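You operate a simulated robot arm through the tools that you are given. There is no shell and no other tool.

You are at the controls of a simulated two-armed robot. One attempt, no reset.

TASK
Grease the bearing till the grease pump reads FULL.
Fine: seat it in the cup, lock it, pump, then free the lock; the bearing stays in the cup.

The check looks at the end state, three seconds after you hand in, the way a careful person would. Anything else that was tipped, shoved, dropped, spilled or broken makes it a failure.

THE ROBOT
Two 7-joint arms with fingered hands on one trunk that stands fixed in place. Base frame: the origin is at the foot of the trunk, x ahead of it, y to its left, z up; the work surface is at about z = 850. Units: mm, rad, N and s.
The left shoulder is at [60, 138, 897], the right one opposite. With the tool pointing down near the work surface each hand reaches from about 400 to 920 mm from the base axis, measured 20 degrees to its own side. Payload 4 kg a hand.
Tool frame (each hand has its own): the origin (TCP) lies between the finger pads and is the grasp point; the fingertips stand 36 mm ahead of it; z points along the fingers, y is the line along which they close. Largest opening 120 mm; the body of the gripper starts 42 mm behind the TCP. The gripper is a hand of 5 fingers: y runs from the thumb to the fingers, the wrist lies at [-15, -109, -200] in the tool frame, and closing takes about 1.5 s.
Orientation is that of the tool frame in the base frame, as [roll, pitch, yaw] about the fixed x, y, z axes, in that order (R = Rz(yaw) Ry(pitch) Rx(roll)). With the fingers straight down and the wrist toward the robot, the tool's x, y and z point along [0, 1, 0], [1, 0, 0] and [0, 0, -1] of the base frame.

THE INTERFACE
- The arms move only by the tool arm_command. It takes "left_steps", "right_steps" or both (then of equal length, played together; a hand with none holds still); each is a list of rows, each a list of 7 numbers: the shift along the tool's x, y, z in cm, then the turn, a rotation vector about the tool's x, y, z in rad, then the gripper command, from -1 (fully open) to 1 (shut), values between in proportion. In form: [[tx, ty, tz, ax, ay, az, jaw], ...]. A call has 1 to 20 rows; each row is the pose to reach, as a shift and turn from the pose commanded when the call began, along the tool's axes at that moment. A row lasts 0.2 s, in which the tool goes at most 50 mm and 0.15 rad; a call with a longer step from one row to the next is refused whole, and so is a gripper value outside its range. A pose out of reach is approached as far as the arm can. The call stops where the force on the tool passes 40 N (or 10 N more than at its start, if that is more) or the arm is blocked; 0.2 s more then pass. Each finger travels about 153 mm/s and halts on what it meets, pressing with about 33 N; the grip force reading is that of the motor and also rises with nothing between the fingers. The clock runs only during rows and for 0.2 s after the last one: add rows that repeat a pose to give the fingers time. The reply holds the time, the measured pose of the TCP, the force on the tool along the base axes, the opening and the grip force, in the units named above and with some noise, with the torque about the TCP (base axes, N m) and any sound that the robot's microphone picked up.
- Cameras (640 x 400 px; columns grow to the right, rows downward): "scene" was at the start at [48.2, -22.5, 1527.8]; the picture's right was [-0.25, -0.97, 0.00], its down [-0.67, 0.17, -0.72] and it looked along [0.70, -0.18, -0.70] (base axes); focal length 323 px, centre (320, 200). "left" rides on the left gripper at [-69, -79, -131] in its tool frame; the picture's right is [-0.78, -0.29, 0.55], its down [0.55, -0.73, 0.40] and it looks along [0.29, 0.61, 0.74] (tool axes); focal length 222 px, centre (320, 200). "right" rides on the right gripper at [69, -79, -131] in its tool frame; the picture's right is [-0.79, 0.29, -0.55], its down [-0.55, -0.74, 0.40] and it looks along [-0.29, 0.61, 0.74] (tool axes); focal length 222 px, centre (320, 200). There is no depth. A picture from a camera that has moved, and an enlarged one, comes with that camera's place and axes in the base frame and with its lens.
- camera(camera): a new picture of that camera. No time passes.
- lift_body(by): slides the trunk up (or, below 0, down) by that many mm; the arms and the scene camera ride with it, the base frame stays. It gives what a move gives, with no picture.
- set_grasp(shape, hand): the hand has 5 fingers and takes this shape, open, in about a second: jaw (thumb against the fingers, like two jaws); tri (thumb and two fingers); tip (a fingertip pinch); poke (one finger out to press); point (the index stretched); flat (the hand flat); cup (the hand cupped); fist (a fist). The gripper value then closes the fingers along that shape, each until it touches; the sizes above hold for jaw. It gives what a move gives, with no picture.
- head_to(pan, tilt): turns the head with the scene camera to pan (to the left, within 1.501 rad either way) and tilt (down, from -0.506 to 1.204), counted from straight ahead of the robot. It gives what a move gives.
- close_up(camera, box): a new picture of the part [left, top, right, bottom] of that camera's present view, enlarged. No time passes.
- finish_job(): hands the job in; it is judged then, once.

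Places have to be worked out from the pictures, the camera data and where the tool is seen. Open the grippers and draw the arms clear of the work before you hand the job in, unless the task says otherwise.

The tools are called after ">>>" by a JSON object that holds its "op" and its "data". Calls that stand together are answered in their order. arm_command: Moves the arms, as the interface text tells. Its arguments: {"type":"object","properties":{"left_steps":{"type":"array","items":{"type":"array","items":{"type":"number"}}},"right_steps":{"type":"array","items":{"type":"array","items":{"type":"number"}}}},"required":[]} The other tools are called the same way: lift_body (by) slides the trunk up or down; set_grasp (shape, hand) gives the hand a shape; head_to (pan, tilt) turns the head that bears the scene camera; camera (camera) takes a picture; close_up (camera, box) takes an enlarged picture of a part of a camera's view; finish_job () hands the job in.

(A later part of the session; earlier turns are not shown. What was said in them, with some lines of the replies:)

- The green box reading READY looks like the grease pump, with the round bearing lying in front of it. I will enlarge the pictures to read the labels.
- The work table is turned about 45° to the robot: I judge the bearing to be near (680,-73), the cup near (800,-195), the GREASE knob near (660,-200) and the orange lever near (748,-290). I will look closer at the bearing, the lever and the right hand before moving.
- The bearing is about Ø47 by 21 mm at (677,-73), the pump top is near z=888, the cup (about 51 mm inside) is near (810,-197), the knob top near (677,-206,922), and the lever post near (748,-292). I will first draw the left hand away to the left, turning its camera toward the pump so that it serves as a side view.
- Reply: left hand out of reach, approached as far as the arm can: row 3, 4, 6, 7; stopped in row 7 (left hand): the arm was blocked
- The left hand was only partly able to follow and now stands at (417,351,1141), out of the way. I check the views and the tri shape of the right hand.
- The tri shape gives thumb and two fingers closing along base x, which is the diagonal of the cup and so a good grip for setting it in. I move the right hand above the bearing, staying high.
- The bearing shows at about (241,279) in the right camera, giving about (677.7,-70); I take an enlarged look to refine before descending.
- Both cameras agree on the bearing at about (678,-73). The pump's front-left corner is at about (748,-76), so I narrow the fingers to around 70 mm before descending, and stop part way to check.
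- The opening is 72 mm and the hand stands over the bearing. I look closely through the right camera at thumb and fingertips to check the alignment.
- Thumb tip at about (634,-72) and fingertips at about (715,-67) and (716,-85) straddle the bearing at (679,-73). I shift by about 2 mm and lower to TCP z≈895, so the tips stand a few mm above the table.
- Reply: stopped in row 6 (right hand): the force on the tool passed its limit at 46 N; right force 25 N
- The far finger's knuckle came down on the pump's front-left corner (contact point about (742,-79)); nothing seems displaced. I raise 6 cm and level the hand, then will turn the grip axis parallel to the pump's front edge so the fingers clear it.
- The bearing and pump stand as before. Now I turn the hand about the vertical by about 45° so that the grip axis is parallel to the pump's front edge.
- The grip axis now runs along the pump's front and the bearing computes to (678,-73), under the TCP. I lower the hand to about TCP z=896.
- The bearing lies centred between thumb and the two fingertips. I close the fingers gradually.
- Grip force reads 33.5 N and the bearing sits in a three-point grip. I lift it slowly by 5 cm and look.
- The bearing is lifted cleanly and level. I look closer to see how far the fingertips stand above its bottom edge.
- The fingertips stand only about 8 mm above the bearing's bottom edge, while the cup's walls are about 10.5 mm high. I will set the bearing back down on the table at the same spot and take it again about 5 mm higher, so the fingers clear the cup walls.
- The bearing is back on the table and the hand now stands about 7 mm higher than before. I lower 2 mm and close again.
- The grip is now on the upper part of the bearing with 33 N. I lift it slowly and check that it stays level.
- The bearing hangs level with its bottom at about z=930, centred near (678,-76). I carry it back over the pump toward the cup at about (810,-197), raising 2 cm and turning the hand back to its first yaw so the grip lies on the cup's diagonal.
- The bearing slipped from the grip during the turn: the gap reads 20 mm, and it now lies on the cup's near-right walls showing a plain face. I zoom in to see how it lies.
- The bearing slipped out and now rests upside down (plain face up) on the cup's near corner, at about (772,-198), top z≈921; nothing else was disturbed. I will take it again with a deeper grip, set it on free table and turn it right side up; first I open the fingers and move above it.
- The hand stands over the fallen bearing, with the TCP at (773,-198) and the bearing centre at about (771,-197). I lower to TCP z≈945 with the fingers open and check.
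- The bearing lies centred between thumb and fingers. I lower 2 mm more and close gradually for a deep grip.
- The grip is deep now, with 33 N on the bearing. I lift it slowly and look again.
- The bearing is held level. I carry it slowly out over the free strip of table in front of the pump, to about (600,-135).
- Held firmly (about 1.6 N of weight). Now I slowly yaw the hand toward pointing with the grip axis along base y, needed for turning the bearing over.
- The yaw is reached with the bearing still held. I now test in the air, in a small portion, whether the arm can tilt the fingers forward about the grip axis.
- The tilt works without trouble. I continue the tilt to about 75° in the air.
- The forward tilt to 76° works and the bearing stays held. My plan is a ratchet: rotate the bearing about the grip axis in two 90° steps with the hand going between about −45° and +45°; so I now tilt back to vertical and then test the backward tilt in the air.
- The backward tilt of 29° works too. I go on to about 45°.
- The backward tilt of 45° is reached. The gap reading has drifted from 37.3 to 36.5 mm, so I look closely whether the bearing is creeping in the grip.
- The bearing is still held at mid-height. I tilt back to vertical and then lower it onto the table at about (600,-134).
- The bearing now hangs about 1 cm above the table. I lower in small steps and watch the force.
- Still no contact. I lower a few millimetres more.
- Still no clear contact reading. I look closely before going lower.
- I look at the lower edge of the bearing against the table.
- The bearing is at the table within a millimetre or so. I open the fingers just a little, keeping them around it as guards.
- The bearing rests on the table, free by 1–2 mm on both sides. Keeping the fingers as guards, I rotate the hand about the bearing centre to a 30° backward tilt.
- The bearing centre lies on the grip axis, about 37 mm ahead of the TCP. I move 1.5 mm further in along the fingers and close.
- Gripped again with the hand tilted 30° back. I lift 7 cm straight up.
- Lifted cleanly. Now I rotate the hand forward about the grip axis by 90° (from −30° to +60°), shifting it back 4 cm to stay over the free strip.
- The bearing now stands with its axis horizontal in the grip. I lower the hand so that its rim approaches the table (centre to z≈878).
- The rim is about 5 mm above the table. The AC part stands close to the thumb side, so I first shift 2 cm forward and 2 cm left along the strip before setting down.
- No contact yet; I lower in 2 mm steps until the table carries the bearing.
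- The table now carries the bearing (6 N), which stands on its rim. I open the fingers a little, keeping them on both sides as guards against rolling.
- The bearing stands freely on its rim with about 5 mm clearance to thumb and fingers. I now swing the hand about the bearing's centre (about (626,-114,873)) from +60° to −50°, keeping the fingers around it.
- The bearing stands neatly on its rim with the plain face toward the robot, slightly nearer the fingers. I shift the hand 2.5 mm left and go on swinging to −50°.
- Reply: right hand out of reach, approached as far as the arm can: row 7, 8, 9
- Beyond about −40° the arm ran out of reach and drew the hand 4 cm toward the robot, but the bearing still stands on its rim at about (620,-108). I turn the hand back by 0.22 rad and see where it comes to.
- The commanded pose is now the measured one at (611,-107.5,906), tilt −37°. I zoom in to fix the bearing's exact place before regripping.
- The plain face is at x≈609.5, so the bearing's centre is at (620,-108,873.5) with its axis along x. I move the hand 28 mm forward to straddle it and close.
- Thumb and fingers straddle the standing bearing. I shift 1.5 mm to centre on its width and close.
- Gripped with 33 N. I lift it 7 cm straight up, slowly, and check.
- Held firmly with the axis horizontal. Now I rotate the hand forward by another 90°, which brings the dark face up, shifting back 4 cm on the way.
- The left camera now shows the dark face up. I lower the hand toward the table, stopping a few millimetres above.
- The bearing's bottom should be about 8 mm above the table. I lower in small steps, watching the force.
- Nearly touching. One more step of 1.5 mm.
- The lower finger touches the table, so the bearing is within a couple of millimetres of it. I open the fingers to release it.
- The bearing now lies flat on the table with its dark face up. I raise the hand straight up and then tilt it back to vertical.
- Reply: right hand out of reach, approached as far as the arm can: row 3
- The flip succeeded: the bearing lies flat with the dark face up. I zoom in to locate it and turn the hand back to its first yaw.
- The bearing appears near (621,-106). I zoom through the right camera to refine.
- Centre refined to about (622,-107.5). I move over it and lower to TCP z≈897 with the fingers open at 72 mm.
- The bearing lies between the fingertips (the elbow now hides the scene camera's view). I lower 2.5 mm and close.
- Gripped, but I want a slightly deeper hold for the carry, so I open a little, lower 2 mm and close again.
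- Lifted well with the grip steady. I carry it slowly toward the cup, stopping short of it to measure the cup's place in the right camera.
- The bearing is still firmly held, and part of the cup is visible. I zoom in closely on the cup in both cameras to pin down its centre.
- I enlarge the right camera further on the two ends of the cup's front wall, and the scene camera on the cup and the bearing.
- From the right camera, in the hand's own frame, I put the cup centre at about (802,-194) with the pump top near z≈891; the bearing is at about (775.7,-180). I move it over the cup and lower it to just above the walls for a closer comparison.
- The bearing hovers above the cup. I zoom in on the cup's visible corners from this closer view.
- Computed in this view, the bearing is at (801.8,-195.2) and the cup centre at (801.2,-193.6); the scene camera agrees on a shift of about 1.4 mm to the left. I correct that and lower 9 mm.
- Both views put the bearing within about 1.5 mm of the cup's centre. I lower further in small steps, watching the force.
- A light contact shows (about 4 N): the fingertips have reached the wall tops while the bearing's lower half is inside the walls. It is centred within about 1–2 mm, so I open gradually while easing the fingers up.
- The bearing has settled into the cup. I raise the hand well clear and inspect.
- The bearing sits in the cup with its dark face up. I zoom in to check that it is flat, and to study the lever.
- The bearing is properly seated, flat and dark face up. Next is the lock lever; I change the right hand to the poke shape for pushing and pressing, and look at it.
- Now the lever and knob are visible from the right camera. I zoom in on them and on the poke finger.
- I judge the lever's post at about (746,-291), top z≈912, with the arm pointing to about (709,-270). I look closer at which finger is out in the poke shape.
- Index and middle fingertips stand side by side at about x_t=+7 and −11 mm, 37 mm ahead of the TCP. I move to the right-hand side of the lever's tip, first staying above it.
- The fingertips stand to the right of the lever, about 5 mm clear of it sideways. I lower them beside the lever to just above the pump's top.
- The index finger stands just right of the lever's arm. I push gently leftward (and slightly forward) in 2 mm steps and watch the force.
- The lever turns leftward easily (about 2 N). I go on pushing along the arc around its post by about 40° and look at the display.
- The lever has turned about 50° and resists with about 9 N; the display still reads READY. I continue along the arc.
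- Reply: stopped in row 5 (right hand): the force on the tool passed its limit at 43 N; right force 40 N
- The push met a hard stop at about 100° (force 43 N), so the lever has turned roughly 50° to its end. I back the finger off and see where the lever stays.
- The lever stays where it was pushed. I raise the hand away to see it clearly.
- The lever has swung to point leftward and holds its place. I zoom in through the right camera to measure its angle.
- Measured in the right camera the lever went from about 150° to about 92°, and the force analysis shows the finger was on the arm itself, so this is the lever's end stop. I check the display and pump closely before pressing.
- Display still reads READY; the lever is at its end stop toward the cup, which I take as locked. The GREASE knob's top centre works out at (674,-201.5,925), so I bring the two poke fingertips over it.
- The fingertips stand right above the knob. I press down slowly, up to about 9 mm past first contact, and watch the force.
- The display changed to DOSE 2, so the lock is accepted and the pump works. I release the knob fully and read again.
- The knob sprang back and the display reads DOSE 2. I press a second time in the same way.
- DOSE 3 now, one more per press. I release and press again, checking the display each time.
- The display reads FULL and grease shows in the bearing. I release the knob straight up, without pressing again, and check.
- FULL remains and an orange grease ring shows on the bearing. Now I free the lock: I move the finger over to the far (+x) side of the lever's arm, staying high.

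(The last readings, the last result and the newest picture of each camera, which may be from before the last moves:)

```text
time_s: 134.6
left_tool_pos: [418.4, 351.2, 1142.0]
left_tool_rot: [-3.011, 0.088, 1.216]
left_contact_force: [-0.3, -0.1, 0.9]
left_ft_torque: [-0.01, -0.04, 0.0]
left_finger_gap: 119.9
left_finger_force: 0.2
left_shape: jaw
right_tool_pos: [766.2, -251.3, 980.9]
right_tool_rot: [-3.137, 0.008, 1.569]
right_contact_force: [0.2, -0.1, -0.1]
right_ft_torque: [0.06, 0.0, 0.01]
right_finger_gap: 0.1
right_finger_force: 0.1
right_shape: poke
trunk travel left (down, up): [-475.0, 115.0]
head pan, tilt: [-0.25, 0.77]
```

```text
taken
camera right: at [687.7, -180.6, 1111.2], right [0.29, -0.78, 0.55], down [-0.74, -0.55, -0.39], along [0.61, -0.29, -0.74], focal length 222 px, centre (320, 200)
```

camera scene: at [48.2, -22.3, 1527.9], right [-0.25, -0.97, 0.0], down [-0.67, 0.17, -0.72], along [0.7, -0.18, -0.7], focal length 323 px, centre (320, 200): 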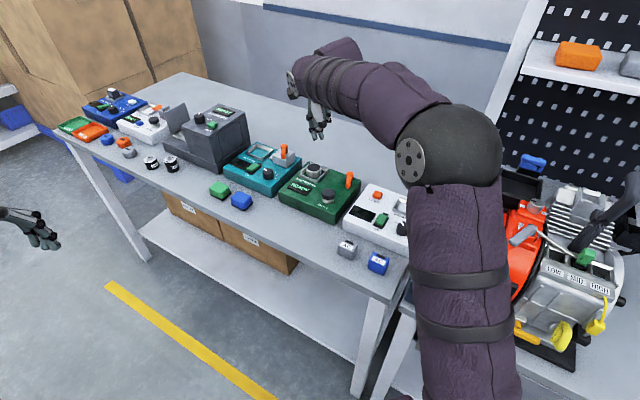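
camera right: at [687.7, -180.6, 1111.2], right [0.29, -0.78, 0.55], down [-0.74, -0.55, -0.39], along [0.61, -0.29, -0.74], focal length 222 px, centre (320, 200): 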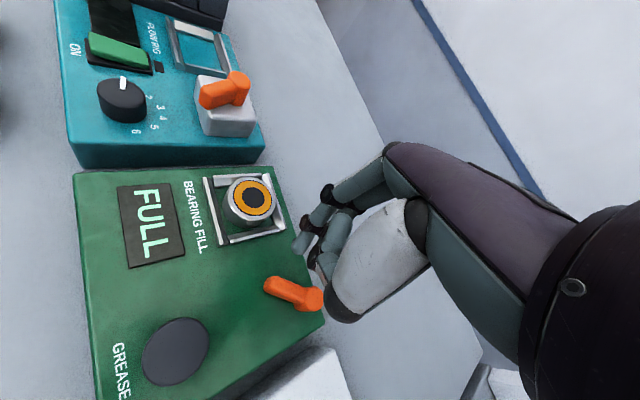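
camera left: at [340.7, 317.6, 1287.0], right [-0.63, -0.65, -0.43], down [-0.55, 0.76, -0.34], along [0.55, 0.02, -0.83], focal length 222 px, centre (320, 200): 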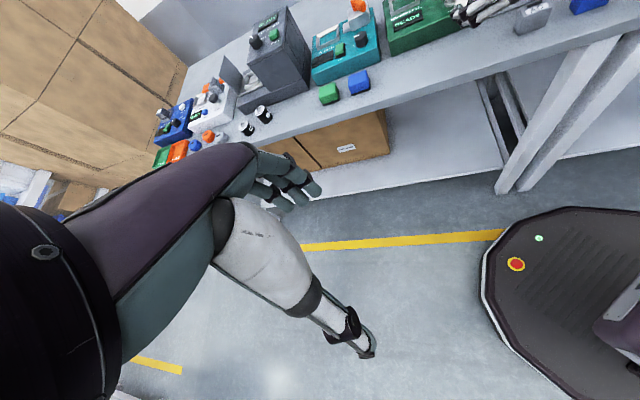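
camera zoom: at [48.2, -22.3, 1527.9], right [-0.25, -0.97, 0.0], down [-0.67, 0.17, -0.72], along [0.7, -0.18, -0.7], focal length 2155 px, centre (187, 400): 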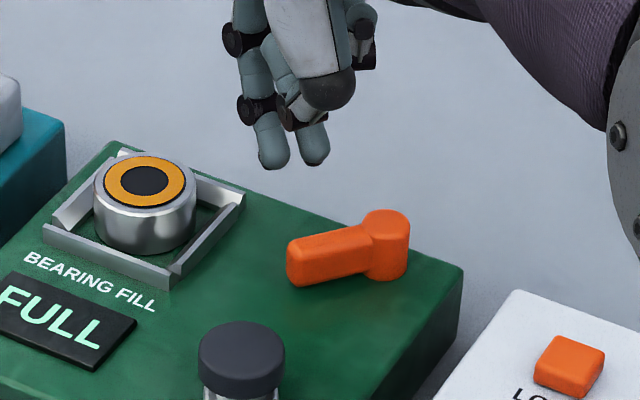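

In the scene view the fingers will come down just behind the lever's arm, clear of the bearing. I lower them beside the arm.

>>> {"op": "arm_command", "data": {"right_steps": [[0, 0, 1.2, 0, 0, 0, -1], [0, 0, 2.4, 0, 0, 0, -1], [0, 0, 3.4, 0, 0, 0, -1], [0, 0, 4.2, 0, 0, 0, -1], [0, 0, 4.2, 0, 0, 0, -1]]}}

>>> {"op": "close_up", "data": {"camera": "scene", "box": [300, 140, 380, 200]}}

>>> {"op": "close_up", "data": {"camera": "right", "box": [200, 160, 340, 300]}}

```text
time_s: 135.8
left_tool_pos: [418.9, 351.1, 1140.3]
left_tool_rot: [-3.01, 0.087, 1.216]
left_contact_force: [0.0, -0.3, 0.0]
left_ft_torque: [-0.04, 0.04, 0.0]
left_finger_gap: 120.0
left_finger_force: 0.0
left_shape: jaw
right_tool_pos: [765.9, -250.1, 939.3]
right_tool_rot: [-3.136, 0.007, 1.57]
right_contact_force: [1.0, -0.5, -0.1]
right_ft_torque: [-0.03, 0.01, 0.0]
right_finger_gap: 0.1
right_finger_force: 0.1
right_shape: poke
trunk travel left (down, up): [-475.0, 115.0]
head pan, tilt: [-0.25, 0.77]
```

```text
6.67 times, centred on (340, 170) of scene
camera zoom: at [48.3, -22.3, 1527.9], right [-0.25, -0.97, 0.0], down [-0.67, 0.17, -0.72], along [0.7, -0.18, -0.7], focal length 2155 px, centre (187, 400)
```

zoom: 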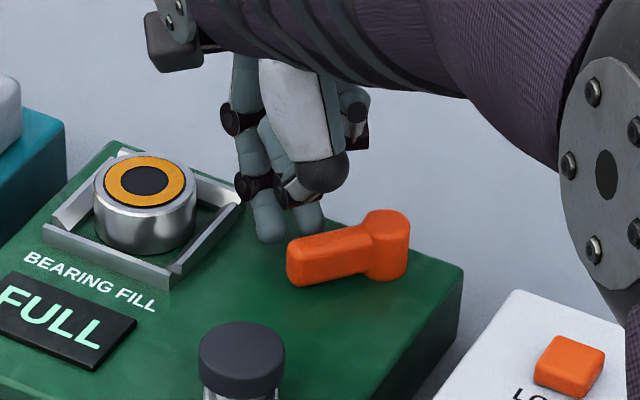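

```text
2.86 times, centred on (270, 230) of right
camera zoom: at [687.9, -180.2, 1069.0], right [0.29, -0.78, 0.55], down [-0.74, -0.55, -0.39], along [0.61, -0.29, -0.74], focal length 635 px, centre (463, 114)
```

zoom: 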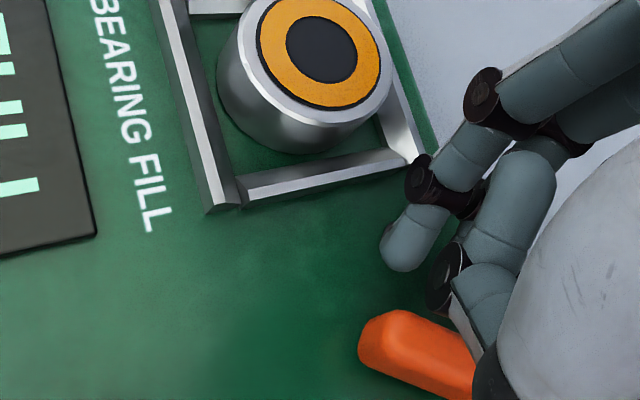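

The fingers stand behind the lever's arm with no contact. I push back toward −x along the arc, first half.

>>> {"op": "arm_command", "data": {"right_steps": [[0, -0.4, 0, 0, 0, 0, -1], [0, -0.8, 0, 0, 0, 0, -1], [0.19, -1.21, 0, 0, 0, 0, -1], [0.26, -1.5, 0, 0, 0, 0, -1], [0.33, -1.76, 0, 0, 0, 0, -1], [0.35, -2.03, 0, 0, 0, 0, -1], [0.37, -2.31, 0, 0, 0, 0, -1], [0.37, -2.31, 0, 0, 0, 0, -1]]}}

>>> {"op": "close_up", "data": {"camera": "scene", "box": [300, 140, 380, 200]}}

>>> {"op": "close_up", "data": {"camera": "right", "box": [200, 160, 340, 300]}}

```text
time_s: 137.6
left_tool_pos: [417.9, 351.0, 1141.7]
left_tool_rot: [-3.011, 0.088, 1.215]
left_contact_force: [-0.5, 0.2, 0.3]
left_ft_torque: [0.04, 0.02, -0.01]
left_finger_gap: 120.1
left_finger_force: 0.1
left_shape: jaw
right_tool_pos: [742.7, -246.0, 938.0]
right_tool_rot: [-3.136, 0.006, 1.569]
right_contact_force: [1.0, 0.6, -0.6]
right_ft_torque: [0.0, 0.01, -0.01]
right_finger_gap: 0.0
right_finger_force: 0.1
right_shape: poke
trunk travel left (down, up): [-475.0, 115.0]
head pan, tilt: [-0.25, 0.77]
```

```text
6.67 times, centred on (340, 170) of scene
camera zoom: at [48.4, -22.3, 1527.8], right [-0.25, -0.97, 0.0], down [-0.67, 0.17, -0.72], along [0.7, -0.18, -0.7], focal length 2155 px, centre (187, 400)
```

zoom: 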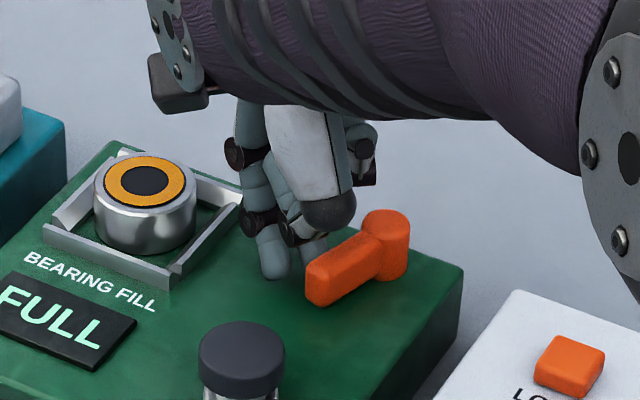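

```text
2.86 times, centred on (270, 230) of right
camera zoom: at [664.0, -175.8, 1068.2], right [0.29, -0.78, 0.55], down [-0.74, -0.55, -0.39], along [0.61, -0.29, -0.74], focal length 635 px, centre (463, 114)
```

zoom: 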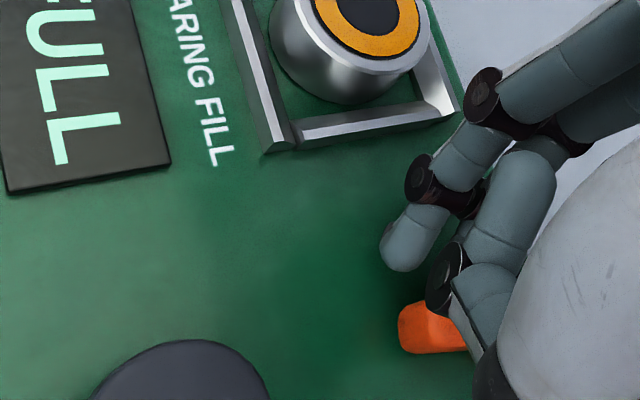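

The lever follows easily. I push the rest of the way, until it meets its stop at the starting side.

>>> {"op": "arm_command", "data": {"right_steps": [[-0.02, -0.28, 0, 0, 0, 0, -1], [-0.05, -0.56, 0, 0, 0, 0, -1], [-0.12, -0.83, 0, 0, 0, 0, -1], [-0.19, -1.1, 0, 0, 0, 0, -1], [-0.31, -1.36, 0, 0, 0, 0, -1], [-0.43, -1.61, 0, 0, 0, 0, -1], [-0.59, -1.85, 0, 0, 0, 0, -1], [-0.59, -1.85, 0, 0, 0, 0, -1]]}}

>>> {"op": "close_up", "data": {"camera": "scene", "box": [300, 140, 380, 200]}}

>>> {"op": "close_up", "data": {"camera": "right", "box": [200, 160, 340, 300]}}

```text
time_s: 139.4
left_tool_pos: [417.1, 351.1, 1141.3]
left_tool_rot: [-3.011, 0.085, 1.216]
left_contact_force: [-0.5, 0.4, 0.3]
left_ft_torque: [0.0, 0.03, 0.03]
left_finger_gap: 119.9
left_finger_force: 0.0
left_shape: jaw
right_tool_pos: [724.0, -251.9, 937.1]
right_tool_rot: [-3.136, 0.007, 1.57]
right_contact_force: [0.0, 0.3, -0.3]
right_ft_torque: [-0.04, -0.04, 0.01]
right_finger_gap: 0.0
right_finger_force: 0.0
right_shape: poke
trunk travel left (down, up): [-475.0, 115.0]
head pan, tilt: [-0.25, 0.77]
```

```text
6.67 times, centred on (340, 170) of scene
camera zoom: at [48.3, -22.3, 1527.8], right [-0.25, -0.97, 0.0], down [-0.67, 0.17, -0.72], along [0.7, -0.18, -0.7], focal length 2155 px, centre (187, 400)
```

zoom: 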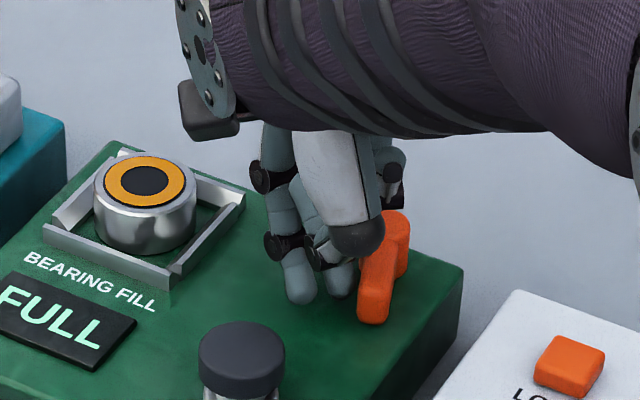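

```text
2.86 times, centred on (270, 230) of right
camera zoom: at [645.5, -182.0, 1068.6], right [0.29, -0.78, 0.55], down [-0.74, -0.55, -0.39], along [0.61, -0.29, -0.74], focal length 635 px, centre (463, 114)
```

zoom: 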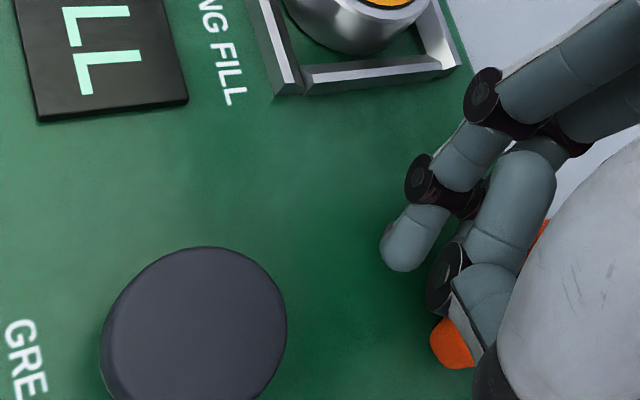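

The lever is nearly back, a few degrees short of its first position. I push on in small steps.

>>> {"op": "arm_command", "data": {"right_steps": [[-0.13, -0.13, 0, 0, 0, 0, -1], [-0.26, -0.26, 0, 0, 0, 0, -1], [-0.39, -0.39, 0, 0, 0, 0, -1], [-0.5, -0.49, 0, 0, 0, 0, -1], [-0.5, -0.49, 0, 0, 0, 0, -1]]}}

>>> {"op": "close_up", "data": {"camera": "scene", "box": [310, 140, 390, 200]}}

```text
time_s: 140.6
left_tool_pos: [418.9, 350.8, 1140.6]
left_tool_rot: [-3.01, 0.089, 1.217]
left_contact_force: [0.2, 0.3, -0.6]
left_ft_torque: [0.04, 0.02, 0.02]
left_finger_gap: 120.0
left_finger_force: 0.0
left_shape: jaw
right_tool_pos: [721.0, -253.4, 938.1]
right_tool_rot: [-3.137, 0.005, 1.571]
right_contact_force: [5.4, 5.9, 0.7]
right_ft_torque: [0.19, -0.16, 0.04]
right_finger_gap: 0.1
right_finger_force: 0.0
right_shape: poke
trunk travel left (down, up): [-475.0, 115.0]
head pan, tilt: [-0.25, 0.77]
```

```text
6.67 times, centred on (350, 170) of scene
camera zoom: at [49.0, -21.5, 1527.8], right [-0.25, -0.97, 0.0], down [-0.68, 0.17, -0.72], along [0.7, -0.18, -0.7], focal length 2155 px, centre (120, 400)
```

zoom: 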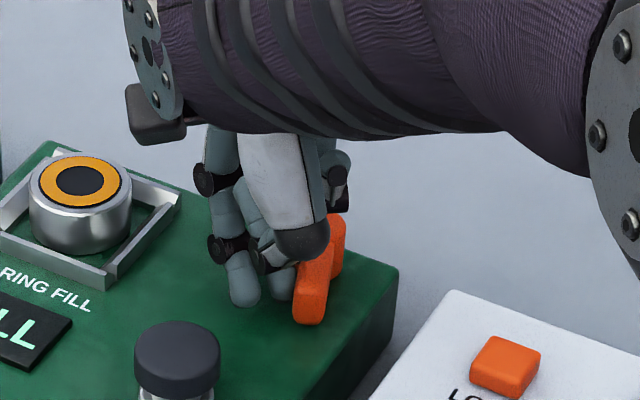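

The force rose to about 8 N with the lever back at its first position, so it is at the open stop. I back off and raise the hand clear to inspect.

>>> {"op": "arm_command", "data": {"right_steps": [[0.4, 0.4, 0, 0, 0, 0, -1], [0.8, 0.8, -0.5, 0, 0, 0, -1], [0.8, 0.8, -3, 0, 0, 0, -1], [0.8, 0.8, -7, 0, 0, 0, -1], [0.8, -2, -11, 0, 0, 0, -1], [0.8, -6, -14, 0, 0, 0, -1], [0.8, -10, -16, 0, 0, 0, -1], [0.8, -10, -16, 0, 0, 0, -1]]}}

>>> {"op": "close_up", "data": {"camera": "scene", "box": [280, 145, 392, 215]}}

>>> {"op": "camera", "data": {"camera": "right"}}

>>> {"op": "camera", "data": {"camera": "scene"}}

```text
time_s: 142.4
left_tool_pos: [418.3, 351.1, 1141.2]
left_tool_rot: [-3.01, 0.088, 1.216]
left_contact_force: [0.1, -0.6, 0.0]
left_ft_torque: [-0.02, -0.02, -0.02]
left_finger_gap: 119.7
left_finger_force: 0.0
left_shape: jaw
right_tool_pos: [618.7, -247.3, 1097.7]
right_tool_rot: [-3.136, 0.008, 1.571]
right_contact_force: [0.1, -0.1, 0.6]
right_ft_torque: [-0.03, 0.03, -0.01]
right_finger_gap: 0.0
right_finger_force: 0.0
right_shape: poke
trunk travel left (down, up): [-475.0, 115.0]
head pan, tilt: [-0.25, 0.77]
```

```text
5.71 times, centred on (336, 180) of scene
camera zoom: at [48.8, -22.1, 1527.8], right [-0.25, -0.97, 0.0], down [-0.67, 0.17, -0.72], along [0.7, -0.18, -0.7], focal length 1847 px, centre (229, 314)
```

zoom: 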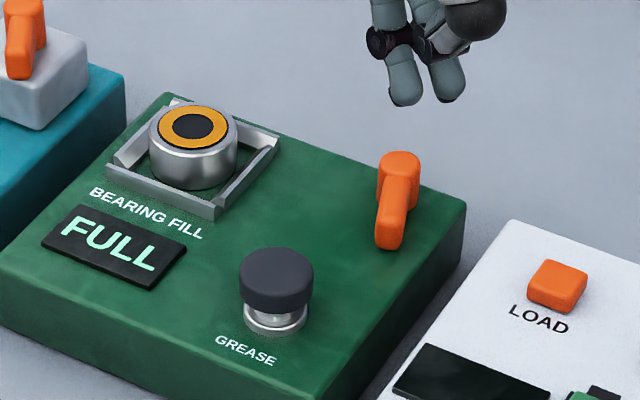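

```text
taken
camera right: at [540.7, -178.3, 1228.6], right [0.29, -0.78, 0.55], down [-0.74, -0.55, -0.39], along [0.61, -0.29, -0.74], focal length 222 px, centre (320, 200)
```

right: 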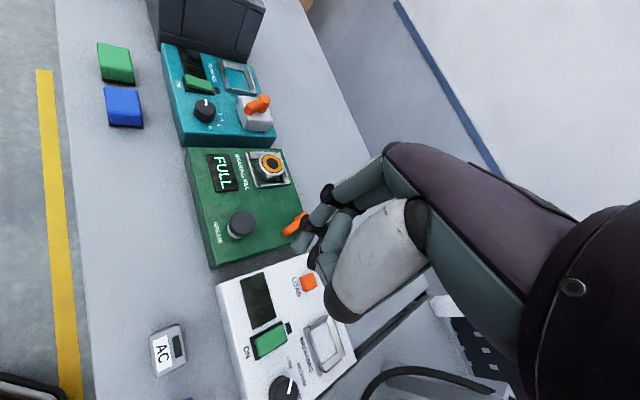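

```text
taken
camera scene: at [48.8, -22.1, 1527.8], right [-0.25, -0.97, 0.0], down [-0.67, 0.17, -0.72], along [0.7, -0.18, -0.7], focal length 323 px, centre (320, 200)
```

scene: 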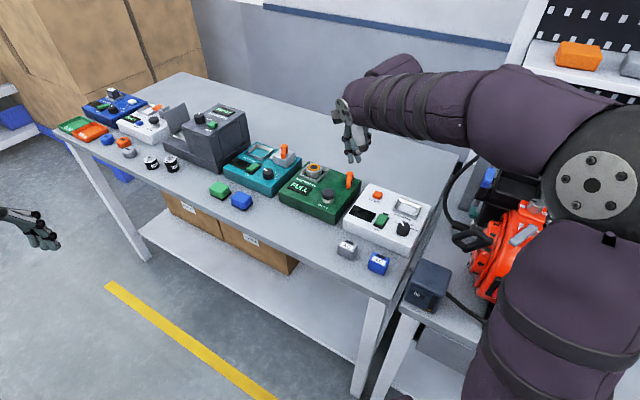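

All is as wanted: FULL shown, the bearing in the cup, the lever back at its first angle, and the neighbours unmoved. I draw the right arm back to its starting place and open the hand.

>>> {"op": "arm_command", "data": {"right_steps": [[-1, -1, -3, 0, 0, 0, -1], [-3, -2.5, -6, 0, 0, 0, -1], [-5.5, -4, -9, 0, 0, 0, -1], [-8, -6, -11, 0, 0, 0, -1], [-10.5, -8, -12.2, 0, 0, 0, -1], [-10.5, -8, -12.2, 0, 0, 0, -1]]}}

>>> {"op": "set_grasp", "data": {"shape": "jaw", "hand": "right"}}

>>> {"op": "camera", "data": {"camera": "scene"}}

>>> {"op": "close_up", "data": {"camera": "scene", "box": [280, 145, 392, 215]}}

>>> {"op": "close_up", "data": {"camera": "scene", "box": [300, 155, 340, 185]}}

```text
time_s: 143.8
left_tool_pos: [418.4, 351.9, 1141.4]
left_tool_rot: [-3.01, 0.089, 1.216]
left_contact_force: [-0.8, -0.1, -0.6]
left_ft_torque: [0.03, -0.03, 0.01]
left_finger_gap: 120.2
left_finger_force: 0.2
left_shape: jaw
right_tool_pos: [540.0, -352.0, 1219.0]
right_tool_rot: [-3.135, 0.007, 1.571]
right_contact_force: [0.0, -0.2, -0.4]
right_ft_torque: [-0.02, -0.01, 0.01]
right_finger_gap: 0.2
right_finger_force: 0.1
right_shape: poke
trunk travel left (down, up): [-475.0, 115.0]
head pan, tilt: [-0.25, 0.77]
```

```text
time_s: 144.7
left_tool_pos: [417.9, 350.6, 1140.9]
left_tool_rot: [-3.009, 0.087, 1.215]
left_contact_force: [-0.8, 0.2, 0.0]
left_ft_torque: [0.0, 0.01, -0.01]
left_finger_gap: 120.0
left_finger_force: 0.0
left_shape: jaw
right_tool_pos: [541.1, -350.3, 1219.2]
right_tool_rot: [-3.135, 0.007, 1.569]
right_contact_force: [-0.6, 0.2, 0.2]
right_ft_torque: [0.0, 0.01, 0.02]
right_finger_gap: 119.9
right_finger_force: 0.0
right_shape: jaw
trunk travel left (down, up): [-475.0, 115.0]
head pan, tilt: [-0.25, 0.77]
```

```text
taken
camera scene: at [48.2, -22.4, 1527.9], right [-0.25, -0.97, 0.0], down [-0.67, 0.17, -0.72], along [0.7, -0.18, -0.7], focal length 323 px, centre (320, 200)
```

scene: 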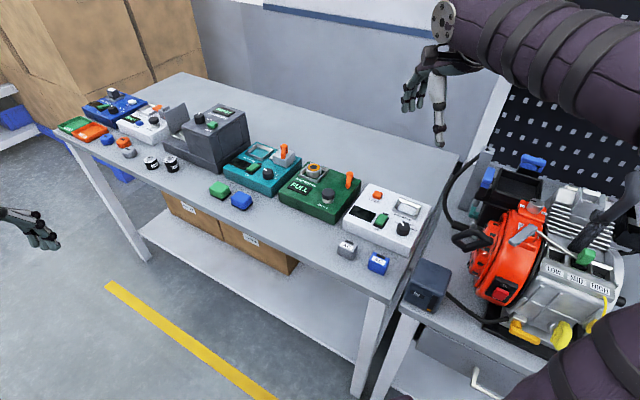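

```text
5.71 times, centred on (336, 180) of scene
camera zoom: at [48.2, -22.4, 1527.9], right [-0.25, -0.97, 0.0], down [-0.67, 0.17, -0.72], along [0.7, -0.18, -0.7], focal length 1847 px, centre (229, 314)
```

zoom: 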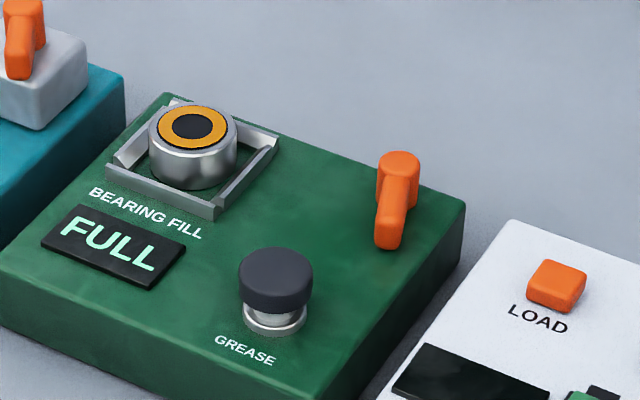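

```text
13.33 times, centred on (320, 170) of scene
camera zoom: at [48.2, -22.4, 1527.9], right [-0.25, -0.97, 0.0], down [-0.67, 0.17, -0.72], along [0.7, -0.18, -0.7], focal length 4311 px, centre (320, 600)
```

zoom: 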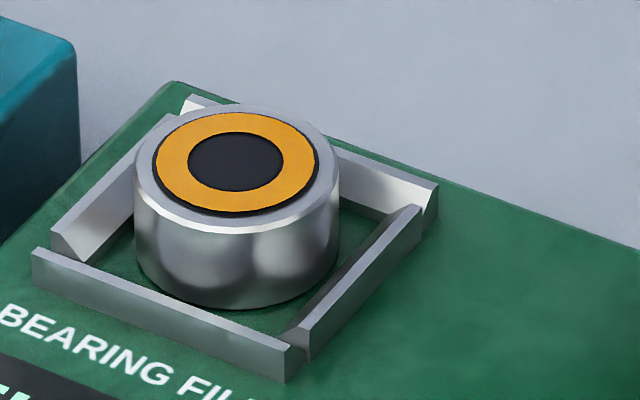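

The pump reads FULL, the greased bearing sits flat in the cup and the lock lever is back at its open stop. Both hands are open and clear, and nothing else has moved, so I hand the job in.

>>> {"op": "finish_job", "data": {}}

```text
The job is handed in.
```

The bearing is greased: the pump reads FULL, and I've handed the job in. I don't have the check's result yet.

- **End state:** the bearing sits flat in the cup with its dark face up. The lock lever is back at its open stop. Both hands are open and clear of the work.
- **Pumping:** it took three presses. The display went from READY to DOSE 2, DOSE 3, then FULL, and an orange grease ring now shows on the bearing.
- **Dropped bearing:** the bearing slipped from my first carrying grip and landed upside down on the edge of the cup. I picked it up, turned it over on the table and seated it properly before locking and pumping.
- **Other contact:** early on, a finger pressed on the pump's front-left corner at about 46 N. Nothing visibly moved, and in the last pictures the pump and its neighbours stand where they did at the start.
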